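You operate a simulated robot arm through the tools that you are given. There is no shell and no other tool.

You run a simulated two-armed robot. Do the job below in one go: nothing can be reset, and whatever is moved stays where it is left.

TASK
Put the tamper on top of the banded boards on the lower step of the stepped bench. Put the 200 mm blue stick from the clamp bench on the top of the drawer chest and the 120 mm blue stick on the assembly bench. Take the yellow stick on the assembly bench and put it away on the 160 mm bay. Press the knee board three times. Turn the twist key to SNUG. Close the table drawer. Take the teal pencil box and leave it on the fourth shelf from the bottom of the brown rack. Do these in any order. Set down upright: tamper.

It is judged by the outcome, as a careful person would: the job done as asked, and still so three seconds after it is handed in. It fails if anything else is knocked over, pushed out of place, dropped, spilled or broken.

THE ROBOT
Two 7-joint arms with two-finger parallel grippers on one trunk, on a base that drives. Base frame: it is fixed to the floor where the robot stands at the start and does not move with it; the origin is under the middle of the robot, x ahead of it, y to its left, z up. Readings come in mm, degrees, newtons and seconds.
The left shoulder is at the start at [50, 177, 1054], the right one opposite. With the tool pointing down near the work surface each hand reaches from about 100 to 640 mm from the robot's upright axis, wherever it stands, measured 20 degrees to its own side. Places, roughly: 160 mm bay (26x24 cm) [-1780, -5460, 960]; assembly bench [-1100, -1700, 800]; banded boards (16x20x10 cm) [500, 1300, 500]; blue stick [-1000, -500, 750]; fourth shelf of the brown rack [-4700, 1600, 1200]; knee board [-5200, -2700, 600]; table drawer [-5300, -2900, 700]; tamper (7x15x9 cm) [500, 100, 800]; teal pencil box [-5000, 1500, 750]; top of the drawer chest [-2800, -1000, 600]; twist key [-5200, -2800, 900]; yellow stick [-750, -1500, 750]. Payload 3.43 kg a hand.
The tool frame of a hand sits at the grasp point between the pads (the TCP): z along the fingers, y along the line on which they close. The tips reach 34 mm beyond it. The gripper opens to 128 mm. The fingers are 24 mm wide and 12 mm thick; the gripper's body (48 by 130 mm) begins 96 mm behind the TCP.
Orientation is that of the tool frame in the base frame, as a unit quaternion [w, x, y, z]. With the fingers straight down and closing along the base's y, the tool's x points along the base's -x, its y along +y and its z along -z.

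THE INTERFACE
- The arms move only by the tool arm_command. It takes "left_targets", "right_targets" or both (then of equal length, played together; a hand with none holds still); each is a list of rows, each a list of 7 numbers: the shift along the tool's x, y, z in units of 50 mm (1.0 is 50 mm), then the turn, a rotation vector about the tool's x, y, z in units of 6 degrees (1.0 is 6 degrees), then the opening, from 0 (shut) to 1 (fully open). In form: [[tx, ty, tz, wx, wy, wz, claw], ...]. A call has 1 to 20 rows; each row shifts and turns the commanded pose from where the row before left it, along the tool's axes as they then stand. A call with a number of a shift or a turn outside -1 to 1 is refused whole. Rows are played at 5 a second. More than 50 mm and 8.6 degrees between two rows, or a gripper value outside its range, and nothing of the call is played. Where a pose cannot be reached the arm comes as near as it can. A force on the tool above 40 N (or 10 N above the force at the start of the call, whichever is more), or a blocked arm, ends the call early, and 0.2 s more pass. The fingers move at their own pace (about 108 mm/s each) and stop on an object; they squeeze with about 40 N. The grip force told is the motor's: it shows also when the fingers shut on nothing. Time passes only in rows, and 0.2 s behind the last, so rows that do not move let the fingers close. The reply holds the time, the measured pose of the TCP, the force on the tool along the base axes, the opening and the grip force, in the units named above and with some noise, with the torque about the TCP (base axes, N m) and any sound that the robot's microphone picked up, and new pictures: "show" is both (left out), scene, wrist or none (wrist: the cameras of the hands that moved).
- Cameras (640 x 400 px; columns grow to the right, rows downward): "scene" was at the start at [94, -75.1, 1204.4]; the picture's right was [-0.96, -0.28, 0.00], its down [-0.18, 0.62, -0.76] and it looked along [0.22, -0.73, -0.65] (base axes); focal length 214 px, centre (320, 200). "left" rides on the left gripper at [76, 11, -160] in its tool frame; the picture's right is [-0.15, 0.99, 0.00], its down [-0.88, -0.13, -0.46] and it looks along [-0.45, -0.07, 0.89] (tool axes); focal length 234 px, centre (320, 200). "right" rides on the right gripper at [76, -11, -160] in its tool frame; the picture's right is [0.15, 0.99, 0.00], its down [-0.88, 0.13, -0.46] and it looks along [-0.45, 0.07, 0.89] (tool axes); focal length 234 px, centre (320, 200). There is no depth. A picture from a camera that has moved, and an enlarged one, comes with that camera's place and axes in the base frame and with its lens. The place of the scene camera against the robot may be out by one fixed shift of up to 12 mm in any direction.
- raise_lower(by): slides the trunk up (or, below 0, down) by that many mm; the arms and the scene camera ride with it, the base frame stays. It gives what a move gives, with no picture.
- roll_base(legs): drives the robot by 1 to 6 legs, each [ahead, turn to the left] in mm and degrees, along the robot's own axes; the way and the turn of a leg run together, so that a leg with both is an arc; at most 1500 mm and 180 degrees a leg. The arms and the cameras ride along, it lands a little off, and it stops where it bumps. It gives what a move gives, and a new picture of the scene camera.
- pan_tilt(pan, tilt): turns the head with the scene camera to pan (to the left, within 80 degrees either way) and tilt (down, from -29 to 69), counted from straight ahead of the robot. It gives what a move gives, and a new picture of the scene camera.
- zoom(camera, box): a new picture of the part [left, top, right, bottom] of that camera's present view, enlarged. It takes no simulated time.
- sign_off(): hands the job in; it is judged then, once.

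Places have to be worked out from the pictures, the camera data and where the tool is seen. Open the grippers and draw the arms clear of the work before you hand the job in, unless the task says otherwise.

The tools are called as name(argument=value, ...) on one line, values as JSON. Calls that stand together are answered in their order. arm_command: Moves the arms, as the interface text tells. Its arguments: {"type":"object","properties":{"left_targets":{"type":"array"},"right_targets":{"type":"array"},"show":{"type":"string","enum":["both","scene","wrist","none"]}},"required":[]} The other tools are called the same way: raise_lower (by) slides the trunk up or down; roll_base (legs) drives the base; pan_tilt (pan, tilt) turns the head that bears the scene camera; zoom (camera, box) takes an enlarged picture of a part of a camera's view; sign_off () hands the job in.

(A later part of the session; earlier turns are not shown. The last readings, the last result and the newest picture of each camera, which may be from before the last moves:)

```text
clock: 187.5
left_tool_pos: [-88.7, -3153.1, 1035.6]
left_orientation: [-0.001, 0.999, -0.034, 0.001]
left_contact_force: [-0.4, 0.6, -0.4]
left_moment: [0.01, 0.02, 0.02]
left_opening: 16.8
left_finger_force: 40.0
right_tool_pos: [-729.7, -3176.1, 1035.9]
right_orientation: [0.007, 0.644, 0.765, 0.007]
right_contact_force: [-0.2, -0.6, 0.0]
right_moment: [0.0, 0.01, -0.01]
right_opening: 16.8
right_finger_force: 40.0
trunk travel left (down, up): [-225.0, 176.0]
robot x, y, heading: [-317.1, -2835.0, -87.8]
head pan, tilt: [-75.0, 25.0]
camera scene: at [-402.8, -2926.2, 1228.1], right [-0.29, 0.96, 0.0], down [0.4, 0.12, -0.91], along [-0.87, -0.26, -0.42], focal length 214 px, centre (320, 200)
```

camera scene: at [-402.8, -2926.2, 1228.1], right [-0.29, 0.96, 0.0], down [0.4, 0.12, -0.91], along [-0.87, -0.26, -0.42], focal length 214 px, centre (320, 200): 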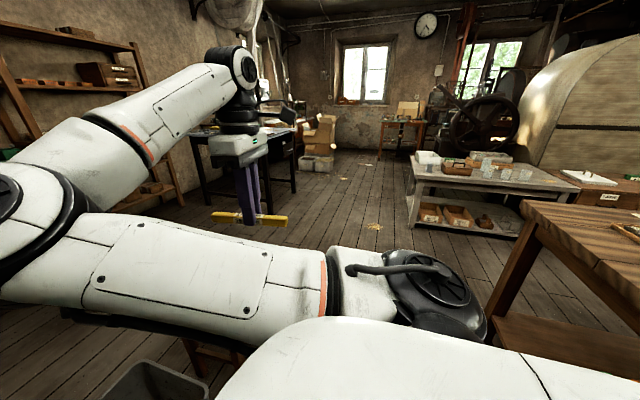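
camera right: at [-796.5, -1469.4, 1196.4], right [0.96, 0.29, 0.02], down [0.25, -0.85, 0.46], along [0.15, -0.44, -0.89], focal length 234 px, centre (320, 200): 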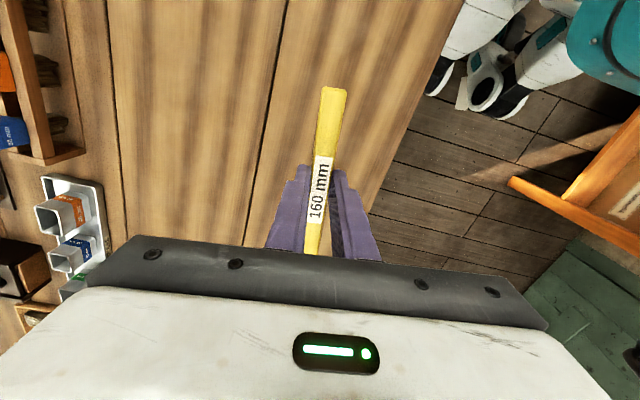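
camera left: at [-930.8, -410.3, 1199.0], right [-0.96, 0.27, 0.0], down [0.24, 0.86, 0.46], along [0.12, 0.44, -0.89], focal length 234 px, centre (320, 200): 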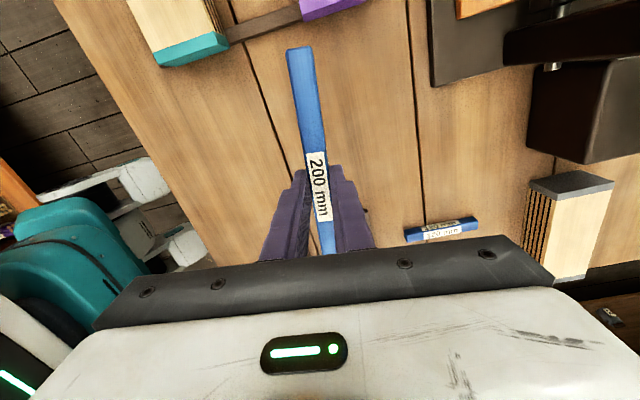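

I have free space here, so I'll test whether the right hand can turn the stick sideways and pitch forward, as needed to reach into a rack bay.

arm_command(right_targets=[[0, 0, 0, 0, 0, 1, 0], [0, 0, 0, 0, 0, 1, 0], [0, 0, 0, 0, 0, 1, 0], [0, 0, 0, 0, 0, 1, 0], [0, 0, 0, 0, 0, 1, 0], [0, 0, 0, 0, 0, 1, 0], [0, 0, 0, 0, 0, 1, 0], [0, 0, 0, 0, 0, 1, 0], [0, 0, 0, 0, 0, 1, 0], [0, 0, 0, 0, 0, 1, 0], [0, 0, 0, 0, 0, 1, 0], [0, 0, 0, 0, 0, 1, 0], [0, 0, 0, 0, 0, 1, 0], [0, 0, 0, 0, 0, 1, 0], [0, 0, 0, 0, 0, 1, 0], [0, 0, 0, 0, 0, 1, 0], [0, 0, 0, 0, 0, 0, 0]], show="none")

arm_command(right_targets=[[0, 0, 0, -1, 0, 0, 0], [0, 0, 0, -1, 0, 0, 0], [0, 0, 0, -1, 0, 0, 0], [0, 0, 0, -1, 0, 0, 0], [0, 0, 0, -1, 0, 0, 0], [0, 0, 0, -1, 0, 0, 0], [0, 0, 0, -1, 0, 0, 0], [0, 0, 0, 0, 0, 0, 0]], show="scene")

```text
clock: 191.1
left_tool_pos: [-89.3, -3152.9, 1035.5]
left_orientation: [-0.001, 0.999, -0.034, 0.0]
left_contact_force: [0.1, 1.2, 0.0]
left_moment: [0.01, -0.01, 0.0]
left_opening: 16.4
left_finger_force: 39.6
right_tool_pos: [-730.4, -3176.6, 1037.4]
right_orientation: [-0.001, 0.999, 0.032, 0.009]
right_contact_force: [0.4, 0.1, -0.2]
right_moment: [0.0, -0.02, 0.0]
right_opening: 16.6
right_finger_force: 39.6
trunk travel left (down, up): [-225.0, 176.0]
robot x, y, heading: [-315.4, -2834.0, -88.4]
head pan, tilt: [-75.0, 25.0]
```

```text
clock: 192.9
left_tool_pos: [-88.1, -3153.0, 1036.6]
left_orientation: [-0.001, 0.999, -0.034, 0.0]
left_contact_force: [-0.3, -0.4, -0.5]
left_moment: [0.0, 0.02, -0.01]
left_opening: 16.8
left_finger_force: 40.0
right_tool_pos: [-729.2, -3176.8, 1037.3]
right_orientation: [0.358, 0.933, 0.028, 0.02]
right_contact_force: [0.4, 0.1, 0.1]
right_moment: [-0.02, 0.0, -0.01]
right_opening: 16.3
right_finger_force: 40.4
trunk travel left (down, up): [-225.0, 176.0]
robot x, y, heading: [-319.1, -2834.5, -87.9]
head pan, tilt: [-75.0, 25.0]
camera scene: at [-402.8, -2926.1, 1228.1], right [-0.29, 0.96, 0.0], down [0.4, 0.12, -0.91], along [-0.87, -0.26, -0.42], focal length 214 px, centre (320, 200)
```

scene: 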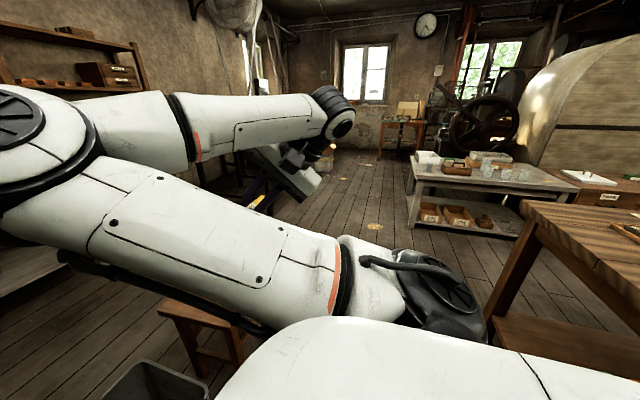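

It pitches fine. Now I test reaching forward in this pose.

arm_command(right_targets=[[0, 0.7, 0.63, 0, 0, 0, 0], [0, 0.7, 0.63, 0, 0, 0, 0], [0, 0.7, 0.63, 0, 0, 0, 0], [0, 0.7, 0.63, 0, 0, 0, 0], [0, 0, 0, 0, 0, 0, 0]], show="scene")

```text
clock: 194.3
left_tool_pos: [-89.2, -3151.8, 1036.5]
left_orientation: [-0.001, 0.999, -0.034, 0.001]
left_contact_force: [-0.6, -0.4, 0.0]
left_moment: [-0.01, -0.04, 0.0]
left_opening: 16.4
left_finger_force: 39.9
right_tool_pos: [-735.6, -3303.0, 1003.5]
right_orientation: [0.362, 0.932, -0.005, 0.036]
right_contact_force: [0.5, 0.4, 0.2]
right_moment: [-0.01, -0.01, 0.0]
right_opening: 16.6
right_finger_force: 40.6
right hand out of reach, approached as far as the arm can: row 3, 4
trunk travel left (down, up): [-225.0, 176.0]
robot x, y, heading: [-317.1, -2834.0, -88.3]
head pan, tilt: [-75.0, 25.0]
stopped in row 5 (right hand): the arm was blocked; the commanded pose is now the measured one
camera scene: at [-403.0, -2926.1, 1228.0], right [-0.29, 0.96, 0.0], down [0.4, 0.12, -0.91], along [-0.87, -0.26, -0.42], focal length 214 px, centre (320, 200)
```

scene: 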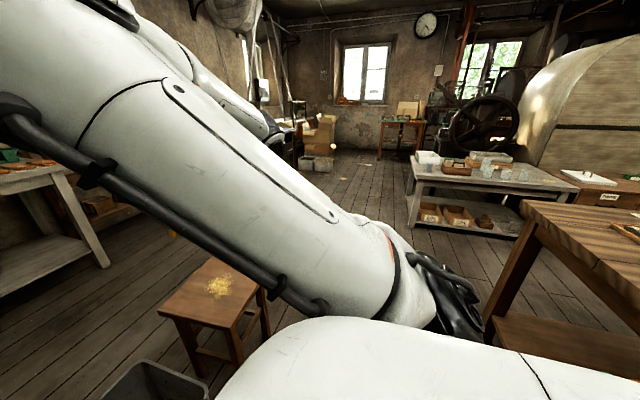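

The elbow swung upward — a posture change. I look at where the arm is now.

pan_tilt(pan=-40, tilt=10)

```text
clock: 195.3
left_tool_pos: [-88.2, -3152.2, 1036.3]
left_orientation: [-0.001, 0.999, -0.034, -0.001]
left_contact_force: [-0.2, 0.2, -0.7]
left_moment: [-0.03, 0.02, -0.02]
left_opening: 16.9
left_finger_force: 40.1
right_tool_pos: [-736.4, -3304.0, 1005.3]
right_orientation: [0.363, 0.931, -0.005, 0.035]
right_contact_force: [0.8, 0.5, -0.1]
right_moment: [0.04, -0.03, 0.01]
right_opening: 16.5
right_finger_force: 39.7
trunk travel left (down, up): [-225.0, 176.0]
robot x, y, heading: [-316.6, -2835.9, -88.2]
head pan, tilt: [-40.0, 10.0]
camera scene: at [-372.1, -2972.4, 1252.4], right [-0.79, 0.62, 0.0], down [0.11, 0.14, -0.98], along [-0.61, -0.77, -0.17], focal length 214 px, centre (320, 200)
```

scene: 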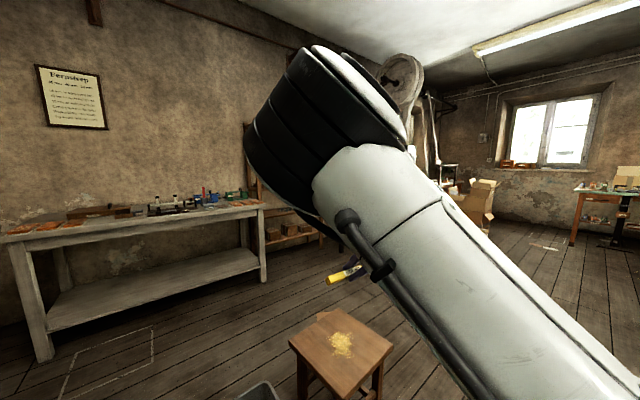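

The elbow is now above. From here I try bringing the hand inward.

arm_command(right_targets=[[0.9, 0, 0, 0, 0, 0, 0], [0.9, 0, 0, 0, 0, 0, 0], [0.9, 0, 0, 0, 0, 0, 0], [0, 0, 0, 0, 0, 0, 0]], show="scene")

```text
clock: 196.3
left_tool_pos: [-88.3, -3152.7, 1036.6]
left_orientation: [0.0, 0.999, -0.034, -0.001]
left_contact_force: [-0.3, -0.4, -0.4]
left_moment: [-0.04, 0.01, 0.01]
left_opening: 16.7
left_finger_force: 40.1
right_tool_pos: [-614.7, -3284.8, 970.8]
right_orientation: [0.358, 0.933, -0.011, 0.043]
right_contact_force: [0.0, 0.0, -0.4]
right_moment: [0.01, 0.03, -0.01]
right_opening: 16.6
right_finger_force: 40.1
right hand out of reach, approached as far as the arm can: row 1, 2, 3
trunk travel left (down, up): [-225.0, 176.0]
robot x, y, heading: [-319.2, -2833.0, -88.2]
head pan, tilt: [-40.0, 10.0]
camera scene: at [-374.8, -2969.0, 1259.3], right [-0.76, 0.65, 0.0], down [0.07, 0.08, -0.99], along [-0.65, -0.75, -0.1], focal length 214 px, centre (320, 200)
```

scene: 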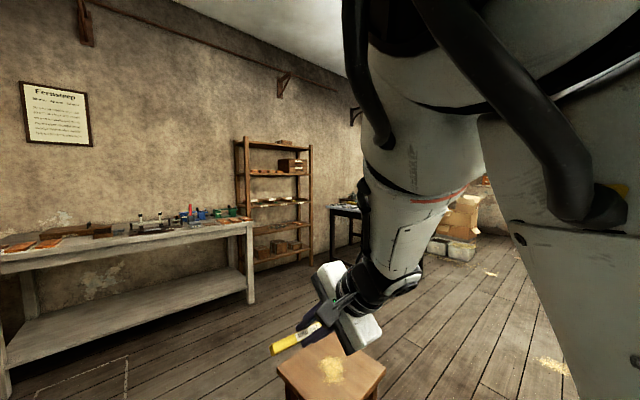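

The elbow is up near the head. I move the hand forward and down to draw the elbow away.

arm_command(right_targets=[[0, 0, 0.9, 0, 0, 0, 0], [0, 0, 0.9, 0, 0, 0, 0], [0, 0, 0.9, 0, 0, 0, 0], [0, 0, 0, 0, 0, 0, 0]], show="scene")

```text
clock: 197.3
left_tool_pos: [-89.4, -3152.8, 1036.9]
left_orientation: [-0.001, 0.999, -0.034, 0.0]
left_contact_force: [0.1, -0.2, -0.2]
left_moment: [0.01, 0.03, -0.03]
left_opening: 16.7
left_finger_force: 39.7
right_tool_pos: [-623.4, -3377.4, 888.9]
right_orientation: [0.375, 0.924, -0.044, 0.057]
right_contact_force: [0.1, 0.5, -0.7]
right_moment: [0.0, 0.01, 0.0]
right_opening: 16.5
right_finger_force: 39.8
trunk travel left (down, up): [-225.0, 176.0]
robot x, y, heading: [-317.8, -2838.4, -87.9]
head pan, tilt: [-40.0, 10.0]
camera scene: at [-372.0, -2972.4, 1252.5], right [-0.79, 0.62, 0.0], down [0.11, 0.14, -0.98], along [-0.61, -0.78, -0.17], focal length 214 px, centre (320, 200)
```

scene: 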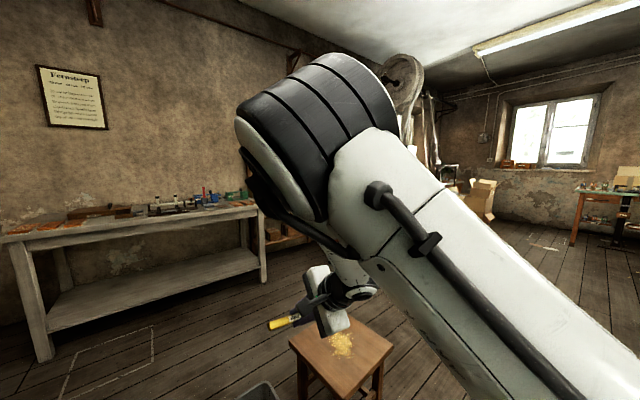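

Elbow now up-front, hand moves freely. I continue inward.

arm_command(right_targets=[[0.9, 0, 0, 0, 0, 0, 0], [0.9, 0, 0, 0, 0, 0, 0], [0.9, 0, 0, 0, 0, 0, 0], [0, 0, 0, 0, 0, 0, 0]], show="scene")

```text
clock: 198.3
left_tool_pos: [-89.4, -3152.0, 1035.7]
left_orientation: [-0.001, 0.999, -0.034, 0.0]
left_contact_force: [-0.4, 0.3, 0.9]
left_moment: [0.01, 0.01, 0.0]
left_opening: 16.9
left_finger_force: 39.7
right_tool_pos: [-622.9, -3395.0, 893.5]
right_orientation: [0.373, 0.925, -0.045, 0.056]
right_contact_force: [-0.7, 0.2, 0.7]
right_moment: [0.01, 0.02, 0.0]
right_opening: 16.5
right_finger_force: 40.2
right hand out of reach, approached as far as the arm can: row 1, 2, 3
trunk travel left (down, up): [-225.0, 176.0]
robot x, y, heading: [-316.8, -2835.6, -87.8]
head pan, tilt: [-40.0, 10.0]
camera scene: at [-372.0, -2972.4, 1252.4], right [-0.79, 0.62, 0.0], down [0.11, 0.14, -0.98], along [-0.61, -0.78, -0.17], focal length 214 px, centre (320, 200)
```

scene: 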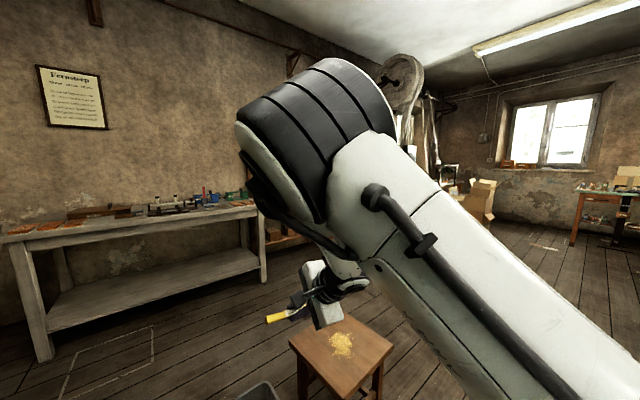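

The right hand can reach ahead at lateral ≈-300, good enough: with the robot turned 30° left of the rack the bay is reachable. I drive around the stool toward the rack.

roll_base(legs=[[0, -91.5], [1400, 0], [0, 90], [1300, 0]])

pan_tilt(pan=10, tilt=15)

```text
clock: 219.1
left_tool_pos: [-1400.3, -4450.8, 1037.1]
left_orientation: [-0.001, 1.0, -0.029, 0.0]
left_contact_force: [0.3, 0.6, -1.2]
left_moment: [0.03, 0.0, -0.01]
left_opening: 16.9
left_finger_force: 40.2
right_tool_pos: [-1933.8, -4692.8, 881.9]
right_orientation: [0.362, 0.929, -0.043, 0.059]
right_contact_force: [0.6, 0.3, 0.4]
right_moment: [0.02, -0.01, 0.0]
right_opening: 16.6
right_finger_force: 41.2
trunk travel left (down, up): [-225.0, 176.0]
robot x, y, heading: [-1628.5, -4136.3, -87.7]
head pan, tilt: [-40.0, 10.0]
camera scene: at [-1685.1, -4273.4, 1252.4], right [-0.79, 0.61, 0.0], down [0.11, 0.14, -0.98], along [-0.6, -0.78, -0.17], focal length 214 px, centre (320, 200)
```

scene: 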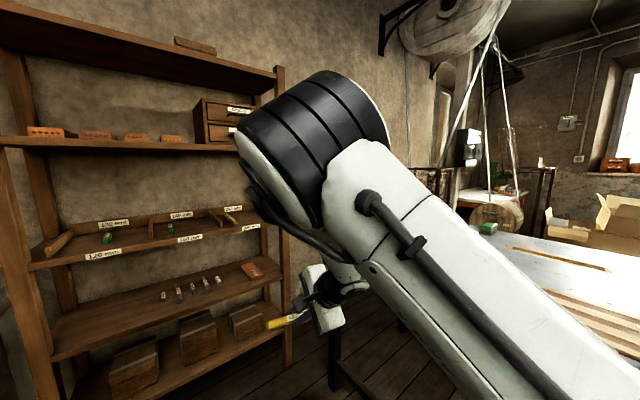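

```text
clock: 220.2
left_tool_pos: [-1400.6, -4451.5, 1036.9]
left_orientation: [-0.001, 1.0, -0.029, 0.0]
left_contact_force: [0.0, -0.3, 0.0]
left_moment: [0.0, 0.01, 0.0]
left_opening: 17.2
left_finger_force: 40.1
right_tool_pos: [-1935.7, -4694.2, 880.6]
right_orientation: [0.362, 0.929, -0.046, 0.059]
right_contact_force: [-0.3, 0.9, -0.5]
right_moment: [0.0, 0.03, 0.02]
right_opening: 16.4
right_finger_force: 40.0
trunk travel left (down, up): [-225.0, 176.0]
robot x, y, heading: [-1633.5, -4136.9, -87.4]
head pan, tilt: [10.0, 15.0]
camera scene: at [-1608.3, -4290.7, 1244.3], right [-0.98, -0.22, 0.0], down [-0.06, 0.25, -0.97], along [0.21, -0.94, -0.26], focal length 214 px, centre (320, 200)
```

scene: 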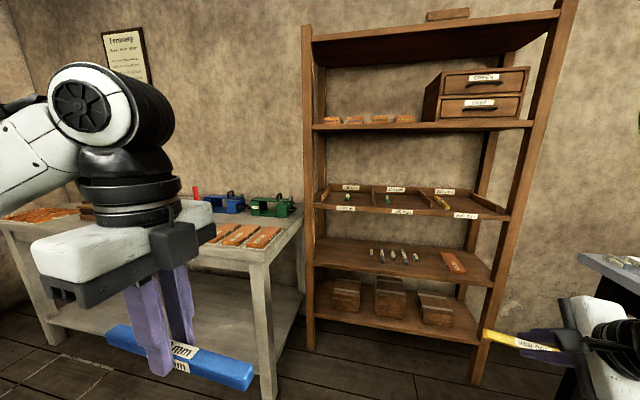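

The bay rack is ahead with labels. Zoom on the labelled shelf.

zoom(camera="scene", box=[300, 100, 540, 250])

zoom(camera="scene", box=[310, 175, 510, 225])

```text
2.67 times, centred on (420, 175) of scene
camera zoom: at [-1608.3, -4290.7, 1244.3], right [-0.98, -0.22, 0.0], down [-0.06, 0.25, -0.97], along [0.21, -0.94, -0.26], focal length 572 px, centre (53, 267)
```

zoom: 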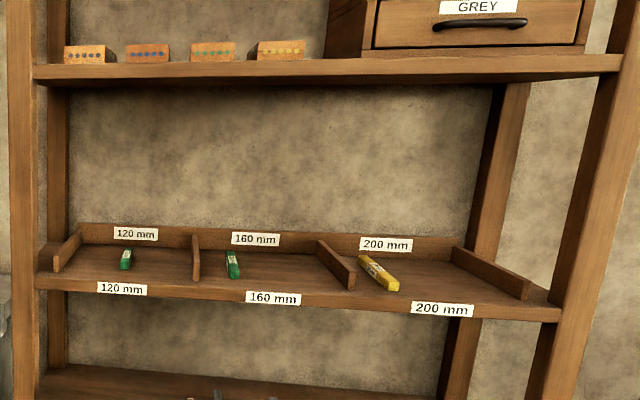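

```text
3.20 times, centred on (410, 200) of scene
camera zoom: at [-1608.3, -4290.7, 1244.3], right [-0.98, -0.22, 0.0], down [-0.06, 0.25, -0.97], along [0.21, -0.94, -0.26], focal length 686 px, centre (32, 200)
```

zoom: 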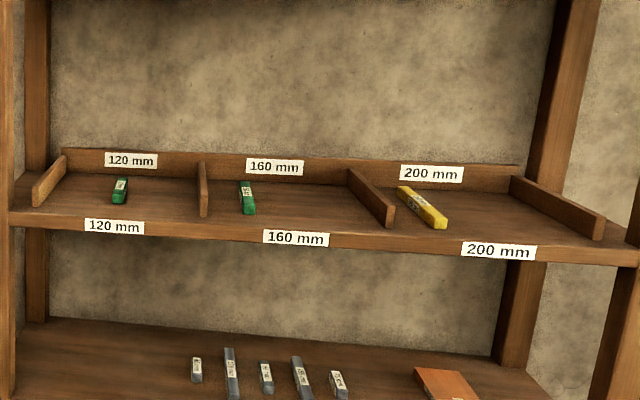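

The middle bay (160 mm) already has a green stick on its left side; free room is on the right part, x≈-1730…-1905. I'll lay the yellow stick there at about 45°, entering with the hand pitched forward. First I set the wrist orientation out here in free space.

arm_command(right_targets=[[0, 0, 0, -0.137, 0.537, -0.815, 0], [0, 0, 0, -0.137, 0.537, -0.815, 0], [0, 0, 0, -0.137, 0.537, -0.815, 0], [0, 0, 0, -0.137, 0.537, -0.815, 0], [0, 0, 0, -0.137, 0.537, -0.815, 0], [0, 0, 0, -0.137, 0.537, -0.815, 0], [0, 0, 0, 0, 0, 0, 0]], show="both")

```text
clock: 221.8
left_tool_pos: [-1399.9, -4451.5, 1036.8]
left_orientation: [0.0, 1.0, -0.028, -0.001]
left_contact_force: [-0.2, -0.2, -0.1]
left_moment: [-0.03, 0.01, -0.01]
left_opening: 16.7
left_finger_force: 40.0
right_tool_pos: [-1933.3, -4693.6, 880.0]
right_orientation: [0.405, 0.871, 0.252, 0.117]
right_contact_force: [0.3, 0.3, -0.4]
right_moment: [0.02, 0.02, 0.03]
right_opening: 16.8
right_finger_force: 40.0
trunk travel left (down, up): [-225.0, 176.0]
robot x, y, heading: [-1630.6, -4135.7, -88.0]
head pan, tilt: [10.0, 15.0]
camera scene: at [-1608.2, -4290.7, 1244.3], right [-0.98, -0.22, 0.0], down [-0.06, 0.25, -0.97], along [0.21, -0.94, -0.26], focal length 214 px, centre (320, 200)
camera right: at [-1938.1, -4542.9, 974.7], right [0.46, -0.46, 0.76], down [-0.89, -0.24, 0.39], along [0.0, -0.85, -0.52], focal length 234 px, centre (320, 200)
```

scene: 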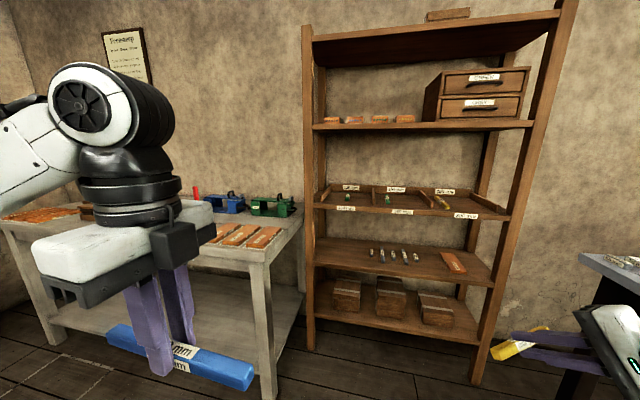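
right: 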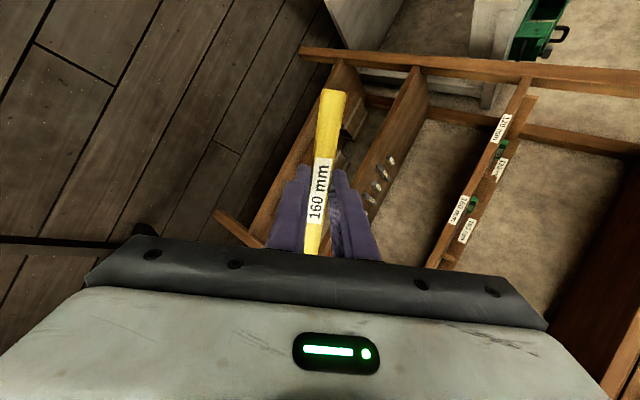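

Orientation set. I raise the trunk 170 mm so the stick rides above the bay shelf, then approach in two stages.

raise_lower(by=170)

roll_base(legs=[[0, -4.8], [410, 0], [0, 10.8]])

pan_tilt(pan=-15, tilt=20)

```text
clock: 223.8
left_tool_pos: [-1400.4, -4451.2, 1206.0]
left_orientation: [-0.001, 1.0, -0.029, 0.001]
left_contact_force: [0.1, 0.3, -0.5]
left_moment: [0.03, 0.0, 0.0]
left_opening: 16.6
left_finger_force: 39.5
right_tool_pos: [-1934.4, -4694.2, 1051.4]
right_orientation: [0.405, 0.872, 0.25, 0.117]
right_contact_force: [0.2, -0.5, -0.1]
right_moment: [0.01, 0.02, 0.02]
right_opening: 16.4
right_finger_force: 40.3
trunk travel left (down, up): [-395.0, 6.0]
robot x, y, heading: [-1629.9, -4133.7, -87.5]
head pan, tilt: [10.0, 15.0]
```

```text
clock: 227.5
left_tool_pos: [-1386.9, -4835.5, 1205.0]
left_orientation: [-0.001, 1.0, 0.021, 0.0]
left_contact_force: [1.3, 1.0, 0.3]
left_moment: [0.02, 0.0, 0.01]
left_opening: 16.7
left_finger_force: 40.3
right_tool_pos: [-1894.1, -5131.2, 1051.9]
right_orientation: [0.399, 0.858, 0.294, 0.137]
right_contact_force: [0.3, -0.2, -0.2]
right_moment: [0.02, 0.05, 0.0]
right_opening: 16.3
right_finger_force: 39.7
trunk travel left (down, up): [-395.0, 6.0]
robot x, y, heading: [-1649.1, -4543.5, -81.8]
head pan, tilt: [10.0, 15.0]
camera scene: at [-1609.4, -4697.6, 1414.3], right [-0.95, -0.31, 0.0], down [-0.08, 0.25, -0.97], along [0.3, -0.92, -0.26], focal length 214 px, centre (320, 200)
```

scene: 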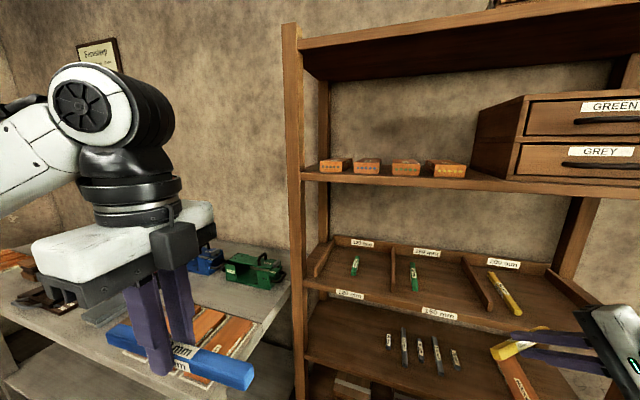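

```text
clock: 228.4
left_tool_pos: [-1386.6, -4836.3, 1206.3]
left_orientation: [0.0, 1.0, 0.021, 0.0]
left_contact_force: [0.4, 0.1, -0.2]
left_moment: [-0.04, -0.02, -0.01]
left_opening: 16.8
left_finger_force: 39.1
right_tool_pos: [-1895.0, -5131.4, 1050.9]
right_orientation: [0.399, 0.858, 0.294, 0.137]
right_contact_force: [-0.2, 0.3, 0.0]
right_moment: [0.01, 0.01, 0.01]
right_opening: 16.5
right_finger_force: 40.1
trunk travel left (down, up): [-395.0, 6.0]
robot x, y, heading: [-1651.3, -4545.9, -81.7]
head pan, tilt: [-15.0, 20.0]
camera scene: at [-1650.0, -4701.6, 1406.2], right [-0.99, 0.12, 0.0], down [0.04, 0.34, -0.94], along [-0.11, -0.93, -0.34], focal length 214 px, centre (320, 200)
```

scene: 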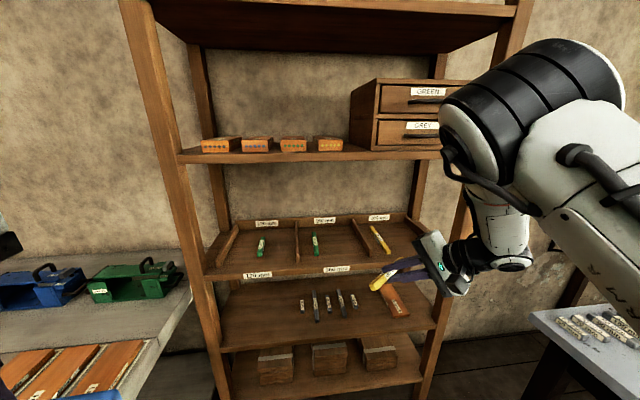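

Good view of the bay now. I zoom to locate the dividers, the green stick and our stick.

zoom(camera="scene", box=[200, 190, 480, 330])

```text
2.29 times, centred on (340, 260) of scene
camera zoom: at [-1650.0, -4701.6, 1406.2], right [-0.99, 0.12, 0.0], down [0.04, 0.34, -0.94], along [-0.11, -0.93, -0.34], focal length 490 px, centre (274, 63)
```

zoom: 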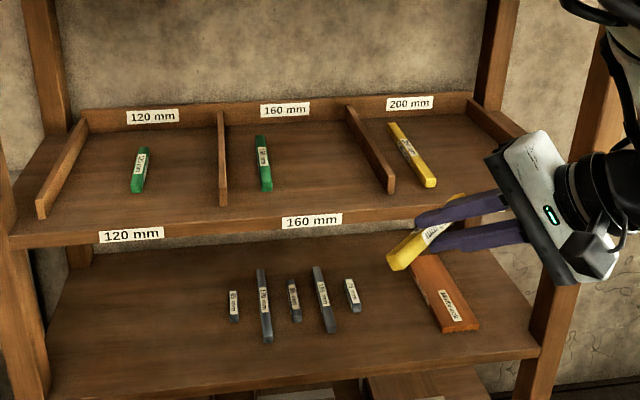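

Bay 160: x −1650…−1908, y −5330…−5565, shelf z≈950; the green stick is at x≈-1720. Target for the yellow's centre ≈[-1822,-5415]. I turn the hand 12° more and advance 200 mm.

arm_command(right_targets=[[0, 0, 0, 0, 0.765, -0.645, 0], [0, 0, 0, 0, 0.765, -0.645, 0], [0, 0, 0, 0, 0, 0, 0]], show="none")

roll_base(legs=[[190, 0]])

zoom(camera="scene", box=[160, 100, 640, 400])

```text
clock: 229.2
left_tool_pos: [-1386.9, -4835.8, 1206.7]
left_orientation: [-0.001, 1.0, 0.02, 0.0]
left_contact_force: [0.2, 0.2, -1.3]
left_moment: [-0.01, 0.01, 0.01]
left_opening: 16.9
left_finger_force: 40.0
right_tool_pos: [-1894.7, -5129.8, 1050.8]
right_orientation: [0.383, 0.822, 0.383, 0.177]
right_contact_force: [0.0, 0.7, 0.7]
right_moment: [0.0, -0.01, 0.01]
right_opening: 16.5
right_finger_force: 40.1
trunk travel left (down, up): [-395.0, 6.0]
robot x, y, heading: [-1648.4, -4547.5, -81.9]
head pan, tilt: [-15.0, 20.0]
```

```text
clock: 230.8
left_tool_pos: [-1360.6, -5025.6, 1206.5]
left_orientation: [0.0, 1.0, 0.02, 0.0]
left_contact_force: [-0.3, -0.5, -0.9]
left_moment: [0.01, 0.04, 0.03]
left_opening: 16.8
left_finger_force: 40.0
right_tool_pos: [-1868.3, -5318.0, 1052.7]
right_orientation: [0.383, 0.822, 0.382, 0.178]
right_contact_force: [0.8, 0.6, 0.0]
right_moment: [0.01, 0.01, 0.04]
right_opening: 16.7
right_finger_force: 39.9
trunk travel left (down, up): [-395.0, 6.0]
robot x, y, heading: [-1624.5, -4730.6, -81.6]
head pan, tilt: [-15.0, 20.0]
camera scene: at [-1623.0, -4890.1, 1406.0], right [-0.99, 0.12, 0.0], down [0.04, 0.34, -0.94], along [-0.11, -0.93, -0.34], focal length 214 px, centre (320, 200)
```

scene: 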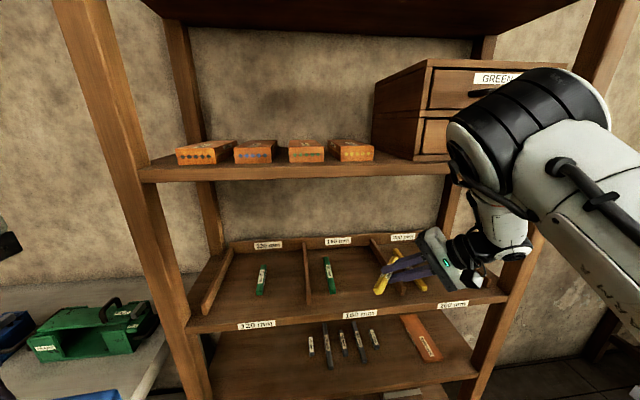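

```text
1.33 times, centred on (400, 250) of scene
camera zoom: at [-1623.0, -4890.1, 1406.0], right [-0.99, 0.12, 0.0], down [0.04, 0.34, -0.94], along [-0.11, -0.93, -0.34], focal length 286 px, centre (213, 133)
```

zoom: 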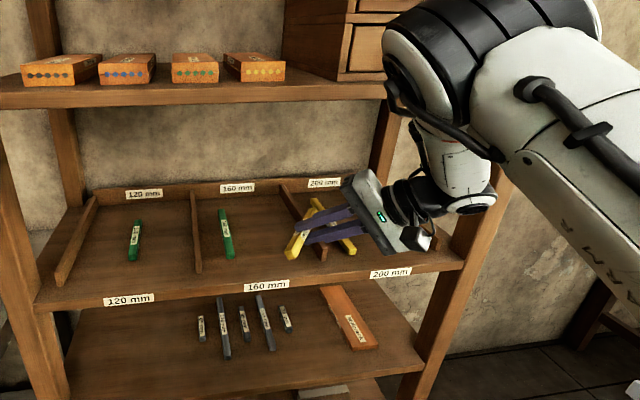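

The hand is entering between the shelves. To keep the elbow off the upper shelf, I reach the last 90 mm with the arm instead of the base.

arm_command(right_targets=[[-0.3, 0.337, 0.4, 0, 0, 0, 0], [-0.3, 0.337, 0.4, 0, 0, 0, 0], [-0.3, 0.337, 0.4, 0, 0, 0, 0], [0, 0, 0, 0, 0, 0, 0]], show="both")

zoom(camera="scene", box=[320, 220, 520, 345])

```text
clock: 231.8
left_tool_pos: [-1361.8, -5024.2, 1206.5]
left_orientation: [-0.001, 1.0, 0.019, 0.001]
left_contact_force: [0.0, 0.6, 0.1]
left_moment: [0.01, 0.01, -0.01]
left_opening: 16.5
left_finger_force: 40.5
right_tool_pos: [-1838.2, -5403.1, 1051.9]
right_orientation: [0.383, 0.823, 0.381, 0.177]
right_contact_force: [0.1, -0.8, 0.2]
right_moment: [0.02, -0.02, -0.03]
right_opening: 16.5
right_finger_force: 40.1
trunk travel left (down, up): [-395.0, 6.0]
robot x, y, heading: [-1621.0, -4732.8, -81.7]
head pan, tilt: [-15.0, 20.0]
camera scene: at [-1623.2, -4888.9, 1406.2], right [-0.99, 0.12, 0.0], down [0.04, 0.34, -0.94], along [-0.11, -0.93, -0.34], focal length 214 px, centre (320, 200)
camera right: at [-1886.6, -5261.0, 1145.5], right [0.58, -0.3, 0.76], down [-0.77, -0.5, 0.39], along [0.26, -0.81, -0.52], focal length 234 px, centre (320, 200)
```

scene: 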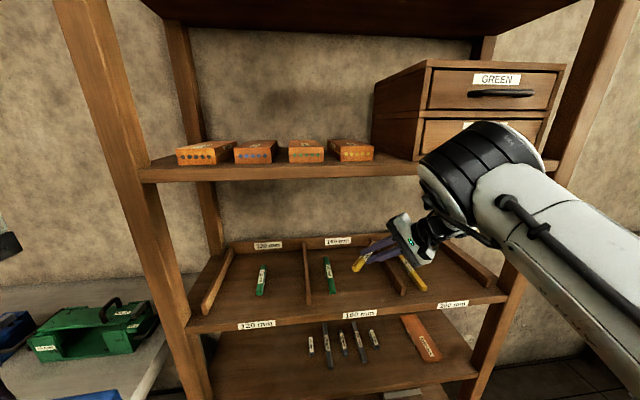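
right: 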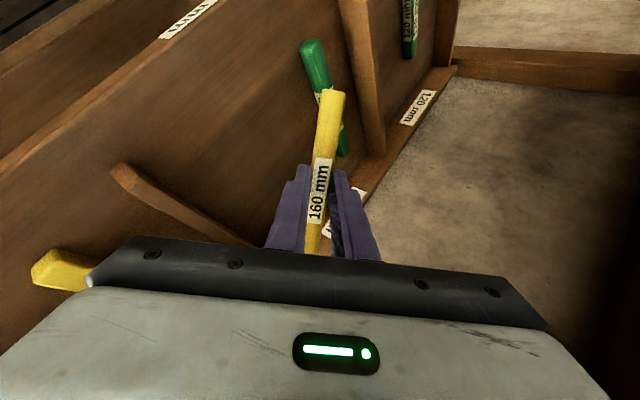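

```text
3.20 times, centred on (420, 282) of scene
camera zoom: at [-1623.2, -4888.9, 1406.2], right [-0.99, 0.12, 0.0], down [0.04, 0.34, -0.94], along [-0.11, -0.93, -0.34], focal length 686 px, centre (0, -64)
```

zoom: 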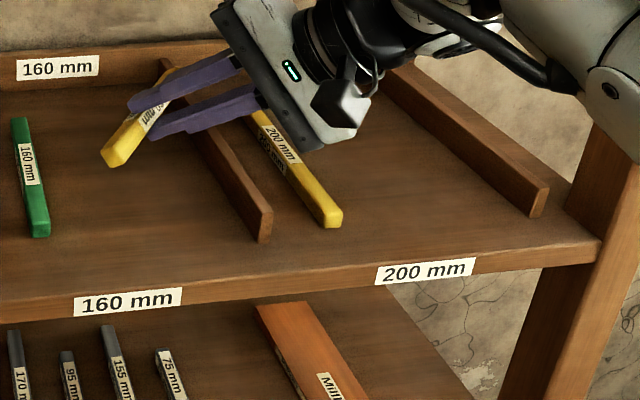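

Stick is positioned over the free part. I lower 55 mm straight down.

arm_command(right_targets=[[0, -0.3, 0.254, 0, 0, 0, 0], [0, -0.3, 0.254, 0, 0, 0, 0], [0, -0.24, 0.2, 0, 0, 0, 0], [0, 0, 0, 0, 0, 0, 0]], show="scene")

zoom(camera="scene", box=[320, 220, 520, 345])

```text
clock: 232.8
left_tool_pos: [-1360.7, -5023.7, 1206.4]
left_orientation: [-0.001, 1.0, 0.019, 0.0]
left_contact_force: [0.4, 0.0, -0.1]
left_moment: [0.03, 0.04, -0.03]
left_opening: 16.7
left_finger_force: 40.0
right_tool_pos: [-1835.4, -5402.7, 996.7]
right_orientation: [0.384, 0.822, 0.382, 0.177]
right_contact_force: [-0.3, 0.3, -0.8]
right_moment: [0.01, 0.0, -0.03]
right_opening: 16.5
right_finger_force: 40.3
trunk travel left (down, up): [-395.0, 6.0]
robot x, y, heading: [-1624.3, -4733.2, -81.9]
head pan, tilt: [-15.0, 20.0]
camera scene: at [-1623.1, -4889.1, 1406.2], right [-0.99, 0.12, 0.0], down [0.04, 0.34, -0.94], along [-0.11, -0.93, -0.34], focal length 214 px, centre (320, 200)
```

scene: 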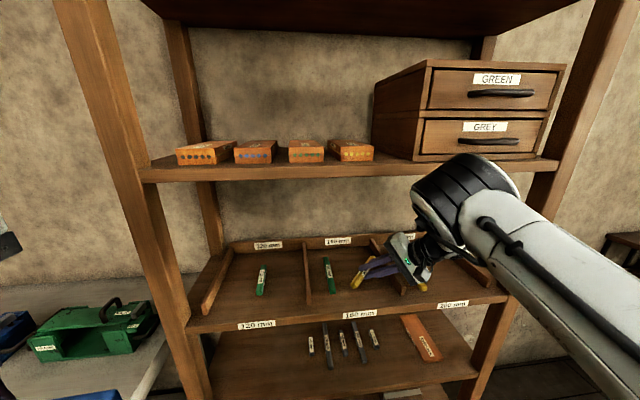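

```text
3.20 times, centred on (420, 282) of scene
camera zoom: at [-1623.1, -4889.1, 1406.2], right [-0.99, 0.12, 0.0], down [0.04, 0.34, -0.94], along [-0.11, -0.93, -0.34], focal length 686 px, centre (0, -64)
```

zoom: 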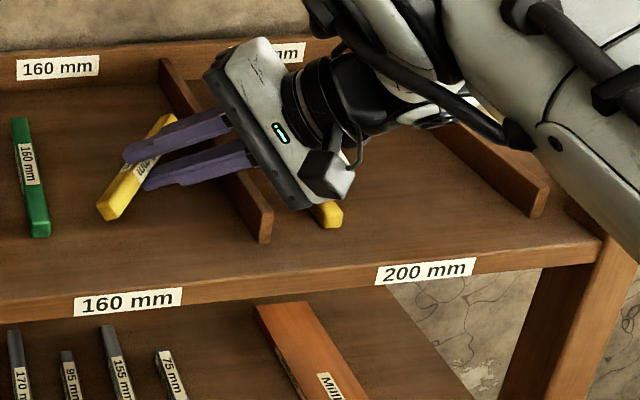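

Close to the shelf. I creep down to find contact.

arm_command(right_targets=[[0, -0.06, 0.05, 0, 0, 0, 0], [0, -0.06, 0.05, 0, 0, 0, 0], [0, 0, 0, 0, 0, 0, 0]], show="none")

zoom(camera="scene", box=[330, 235, 450, 310])

```text
clock: 233.6
left_tool_pos: [-1361.2, -5024.8, 1205.5]
left_orientation: [-0.001, 1.0, 0.02, 0.001]
left_contact_force: [0.0, -0.2, -0.8]
left_moment: [-0.01, -0.03, -0.02]
left_opening: 16.7
left_finger_force: 40.1
right_tool_pos: [-1836.0, -5402.8, 988.6]
right_orientation: [0.383, 0.822, 0.382, 0.178]
right_contact_force: [0.1, -0.5, -0.6]
right_moment: [0.0, 0.0, 0.0]
right_opening: 16.6
right_finger_force: 40.0
trunk travel left (down, up): [-395.0, 6.0]
robot x, y, heading: [-1622.0, -4730.6, -81.8]
head pan, tilt: [-15.0, 20.0]
```

```text
5.33 times, centred on (390, 272) of scene
camera zoom: at [-1623.2, -4889.2, 1406.2], right [-0.99, 0.12, 0.0], down [0.04, 0.34, -0.94], along [-0.11, -0.93, -0.34], focal length 1144 px, centre (-53, -187)
```

zoom: 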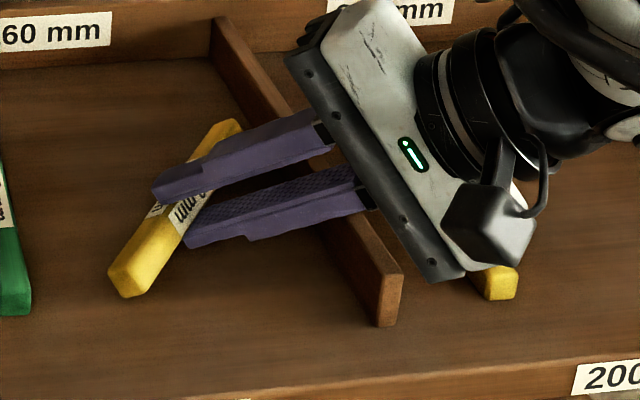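

arm_command(right_targets=[[0, -0.05, 0.042, 0, 0, 0, 0], [0, -0.05, 0.042, 0, 0, 0, 0], [0, 0, 0, 0, 0, 0, 0]], show="none")

zoom(camera="scene", box=[330, 235, 450, 310])

```text
clock: 234.3
left_tool_pos: [-1360.6, -5022.4, 1208.5]
left_orientation: [0.0, 1.0, 0.02, 0.0]
left_contact_force: [-0.2, 0.0, 0.5]
left_moment: [0.03, -0.01, 0.0]
left_opening: 16.8
left_finger_force: 39.9
right_tool_pos: [-1837.4, -5403.8, 987.2]
right_orientation: [0.385, 0.822, 0.382, 0.176]
right_contact_force: [-1.6, 3.9, 15.1]
right_moment: [0.07, -0.12, 0.01]
right_opening: 16.5
right_finger_force: 40.3
trunk travel left (down, up): [-395.0, 6.0]
robot x, y, heading: [-1622.9, -4733.2, -81.6]
head pan, tilt: [-15.0, 20.0]
```

```text
5.33 times, centred on (390, 272) of scene
camera zoom: at [-1622.9, -4886.9, 1406.7], right [-0.99, 0.12, 0.0], down [0.04, 0.34, -0.94], along [-0.11, -0.93, -0.34], focal length 1144 px, centre (-53, -187)
```

zoom: 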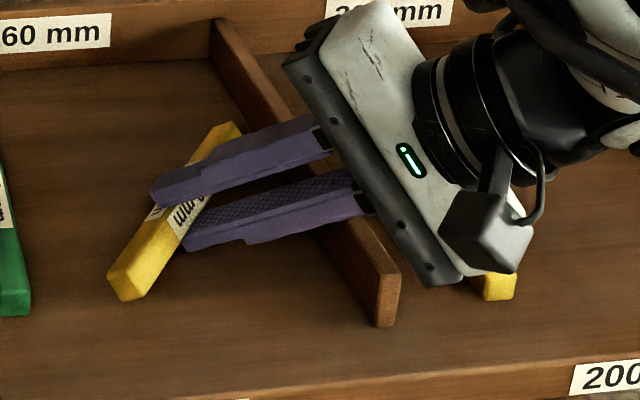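

Contact at z≈987. I lift 6 mm, open slightly, and slide the hand back out along its own axis.

arm_command(right_targets=[[0, 0.1, -0.085, 0, 0, 0, 0], [0, 0, 0, 0, 0, 0, 0.2], [0, 0, 0, 0, 0, 0, 0.24], [0, 0, 0, 0, 0, 0, 0.24], [0, 0, 0, 0, 0, 0, 0.24]], show="none")

zoom(camera="scene", box=[330, 235, 450, 310])

```text
clock: 235.6
left_tool_pos: [-1359.8, -5023.5, 1206.3]
left_orientation: [-0.001, 1.0, 0.019, 0.0]
left_contact_force: [0.6, 1.0, 0.4]
left_moment: [-0.04, 0.01, 0.05]
left_opening: 16.8
left_finger_force: 40.0
right_tool_pos: [-1835.3, -5404.5, 990.4]
right_orientation: [0.383, 0.822, 0.383, 0.177]
right_contact_force: [4.8, -3.4, 6.2]
right_moment: [-0.22, -0.23, -0.01]
right_opening: 25.3
right_finger_force: 0.1
trunk travel left (down, up): [-395.0, 6.0]
robot x, y, heading: [-1620.1, -4736.1, -82.0]
head pan, tilt: [-15.0, 20.0]
```

```text
5.33 times, centred on (390, 272) of scene
camera zoom: at [-1622.3, -4888.9, 1406.2], right [-0.99, 0.12, 0.0], down [0.04, 0.34, -0.94], along [-0.11, -0.93, -0.34], focal length 1144 px, centre (-53, -187)
```

zoom: 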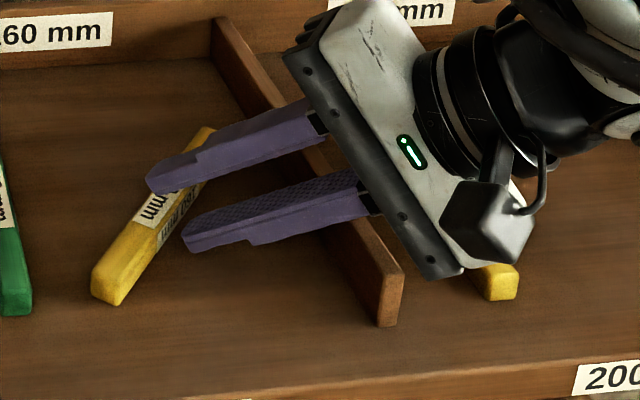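

The stick slid off onto the shelf clear of the green one. I withdraw the hand back and up.

arm_command(right_targets=[[0, 0.05, -0.1, 0, 0, 0, 0.22], [0, 0, -0.5, 0, 0, 0, 0.22], [0, 0, -0.6, 0, 0, 0, 0.22], [0, 0, 0, 0, 0, 0, 0.22]], show="scene")

zoom(camera="scene", box=[300, 220, 500, 345])

```text
clock: 236.6
left_tool_pos: [-1360.8, -5024.0, 1206.0]
left_orientation: [0.0, 1.0, 0.02, 0.0]
left_contact_force: [0.3, 0.1, -0.5]
left_moment: [-0.02, -0.05, -0.01]
left_opening: 16.5
left_finger_force: 40.0
right_tool_pos: [-1870.6, -5376.1, 1029.1]
right_orientation: [0.382, 0.822, 0.382, 0.178]
right_contact_force: [-0.4, 0.4, -0.2]
right_moment: [0.01, -0.03, -0.02]
right_opening: 28.3
right_finger_force: 0.0
trunk travel left (down, up): [-395.0, 6.0]
robot x, y, heading: [-1623.3, -4731.3, -81.9]
head pan, tilt: [-15.0, 20.0]
camera scene: at [-1623.0, -4889.4, 1406.1], right [-0.99, 0.12, 0.0], down [0.04, 0.34, -0.94], along [-0.11, -0.93, -0.34], focal length 214 px, centre (320, 200)
```

scene: 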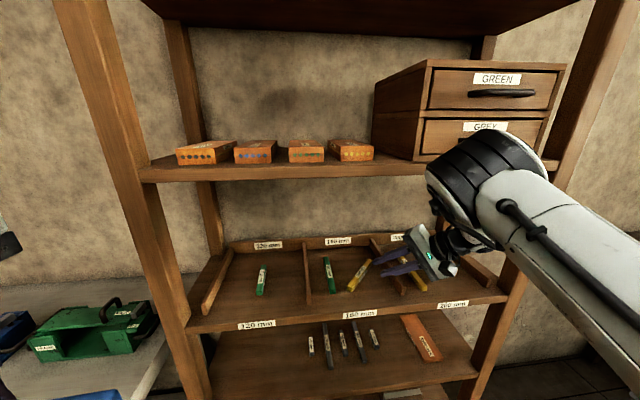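

```text
3.20 times, centred on (400, 282) of scene
camera zoom: at [-1623.0, -4889.4, 1406.1], right [-0.99, 0.12, 0.0], down [0.04, 0.34, -0.94], along [-0.11, -0.93, -0.34], focal length 686 px, centre (64, -64)
```

zoom: 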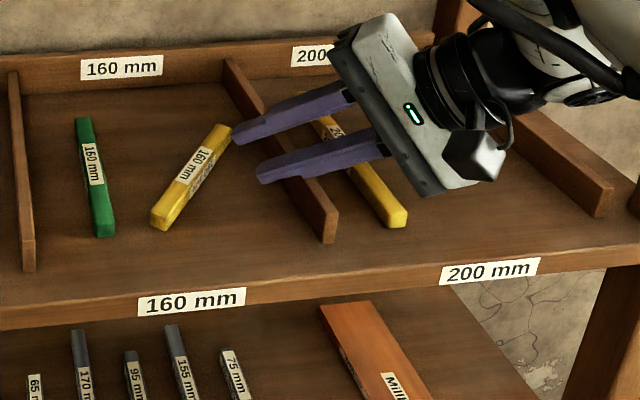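

The yellow stick lies in the 160 mm bay. I back the base straight out of the rack.

roll_base(legs=[[-500, 0]])

zoom(camera="scene", box=[200, 150, 480, 330])

```text
clock: 239.5
left_tool_pos: [-1433.5, -4522.1, 1205.7]
left_orientation: [-0.001, 1.0, 0.022, 0.001]
left_contact_force: [-0.2, -0.1, 0.1]
left_moment: [-0.03, -0.03, 0.02]
left_opening: 16.8
left_finger_force: 40.2
right_tool_pos: [-1940.5, -4876.5, 1030.2]
right_orientation: [0.383, 0.822, 0.382, 0.179]
right_contact_force: [0.5, 0.5, 1.0]
right_moment: [0.02, 0.04, -0.01]
right_opening: 28.1
right_finger_force: 0.1
trunk travel left (down, up): [-395.0, 6.0]
robot x, y, heading: [-1698.4, -4232.5, -81.4]
head pan, tilt: [-15.0, 20.0]
camera scene: at [-1695.5, -4387.5, 1406.2], right [-0.99, 0.12, 0.0], down [0.04, 0.34, -0.94], along [-0.11, -0.93, -0.34], focal length 214 px, centre (320, 200)
```

scene: 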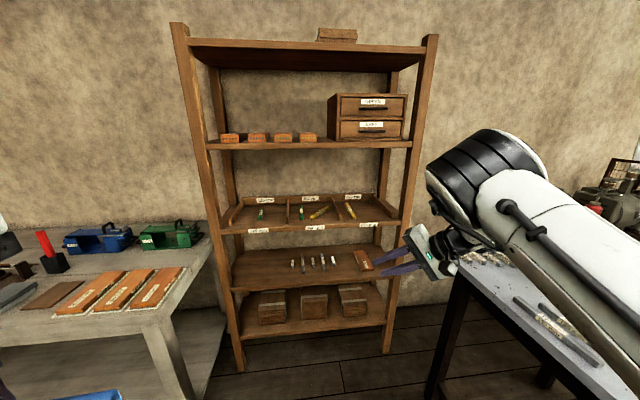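

```text
2.22 times, centred on (340, 240) of scene
camera zoom: at [-1695.5, -4387.5, 1406.2], right [-0.99, 0.12, 0.0], down [0.04, 0.34, -0.94], along [-0.11, -0.93, -0.34], focal length 477 px, centre (276, 111)
```

zoom: 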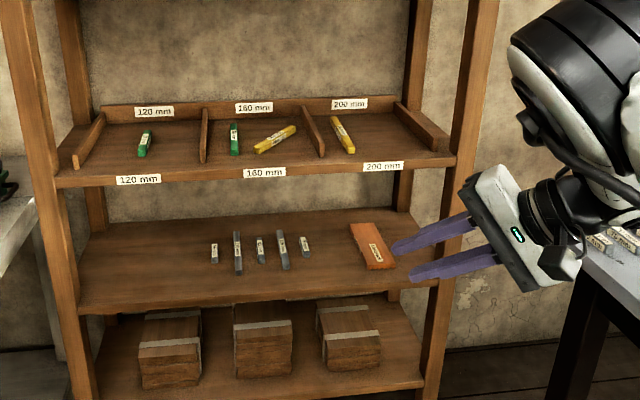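

Yellow is put away. Now I restore the right hand to point down while in free space, before going to the drawer chest.

arm_command(right_targets=[[0, 0, 0, 0, -0.754, 0.635, 0.22], [0, 0, 0, 0, -0.754, 0.635, 0.22], [0, 0, 0, 0, -0.754, 0.635, 0.22], [0, 0, 0, 0, -0.754, 0.635, 0.22], [0, 0, 0, 0, -0.754, 0.635, 0.22], [0, 0, 0, 0, -0.754, 0.635, 0.22], [0, 0, 0, 0, -0.754, 0.635, 0.22], [0, 0, 0, 1, 0, 0, 0.22], [0, 0, 0, 1, 0, 0, 0.22], [0, 0, 0, 1, 0, 0, 0.22], [0, 0, 0, 1, 0, 0, 0.22], [0, 0, 0, 1, 0, 0, 0.22], [0, 0, 0, 1, 0, 0, 0.22], [0, 0, 0, 1, 0, 0, 0.22], [0, 0, 0, 1, 0, 0, 0.22], [0, 0, 0, 0, 0, 0, 0.22]], show="scene")

```text
clock: 242.9
left_tool_pos: [-1433.3, -4522.1, 1206.0]
left_orientation: [0.0, 1.0, 0.022, 0.0]
left_contact_force: [0.3, -0.3, -1.0]
left_moment: [0.01, -0.01, -0.05]
left_opening: 16.8
left_finger_force: 40.0
right_tool_pos: [-1953.2, -4845.5, 1010.3]
right_orientation: [0.302, 0.95, 0.072, 0.023]
right_contact_force: [0.2, 0.3, 0.0]
right_moment: [-0.01, 0.03, 0.0]
right_opening: 28.1
right_finger_force: 0.0
right hand out of reach, approached as far as the arm can: row 9, 10, 11, 12, 13, 14, 15
trunk travel left (down, up): [-395.0, 6.0]
robot x, y, heading: [-1698.5, -4234.4, -81.5]
head pan, tilt: [-15.0, 20.0]
camera scene: at [-1695.5, -4387.9, 1406.2], right [-0.99, 0.12, 0.0], down [0.04, 0.34, -0.94], along [-0.11, -0.93, -0.34], focal length 214 px, centre (320, 200)
```

scene: 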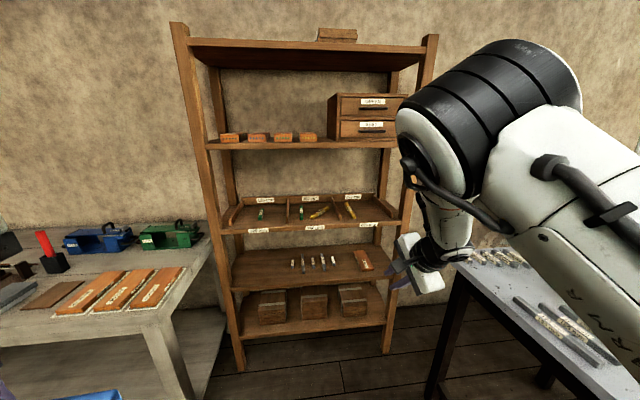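

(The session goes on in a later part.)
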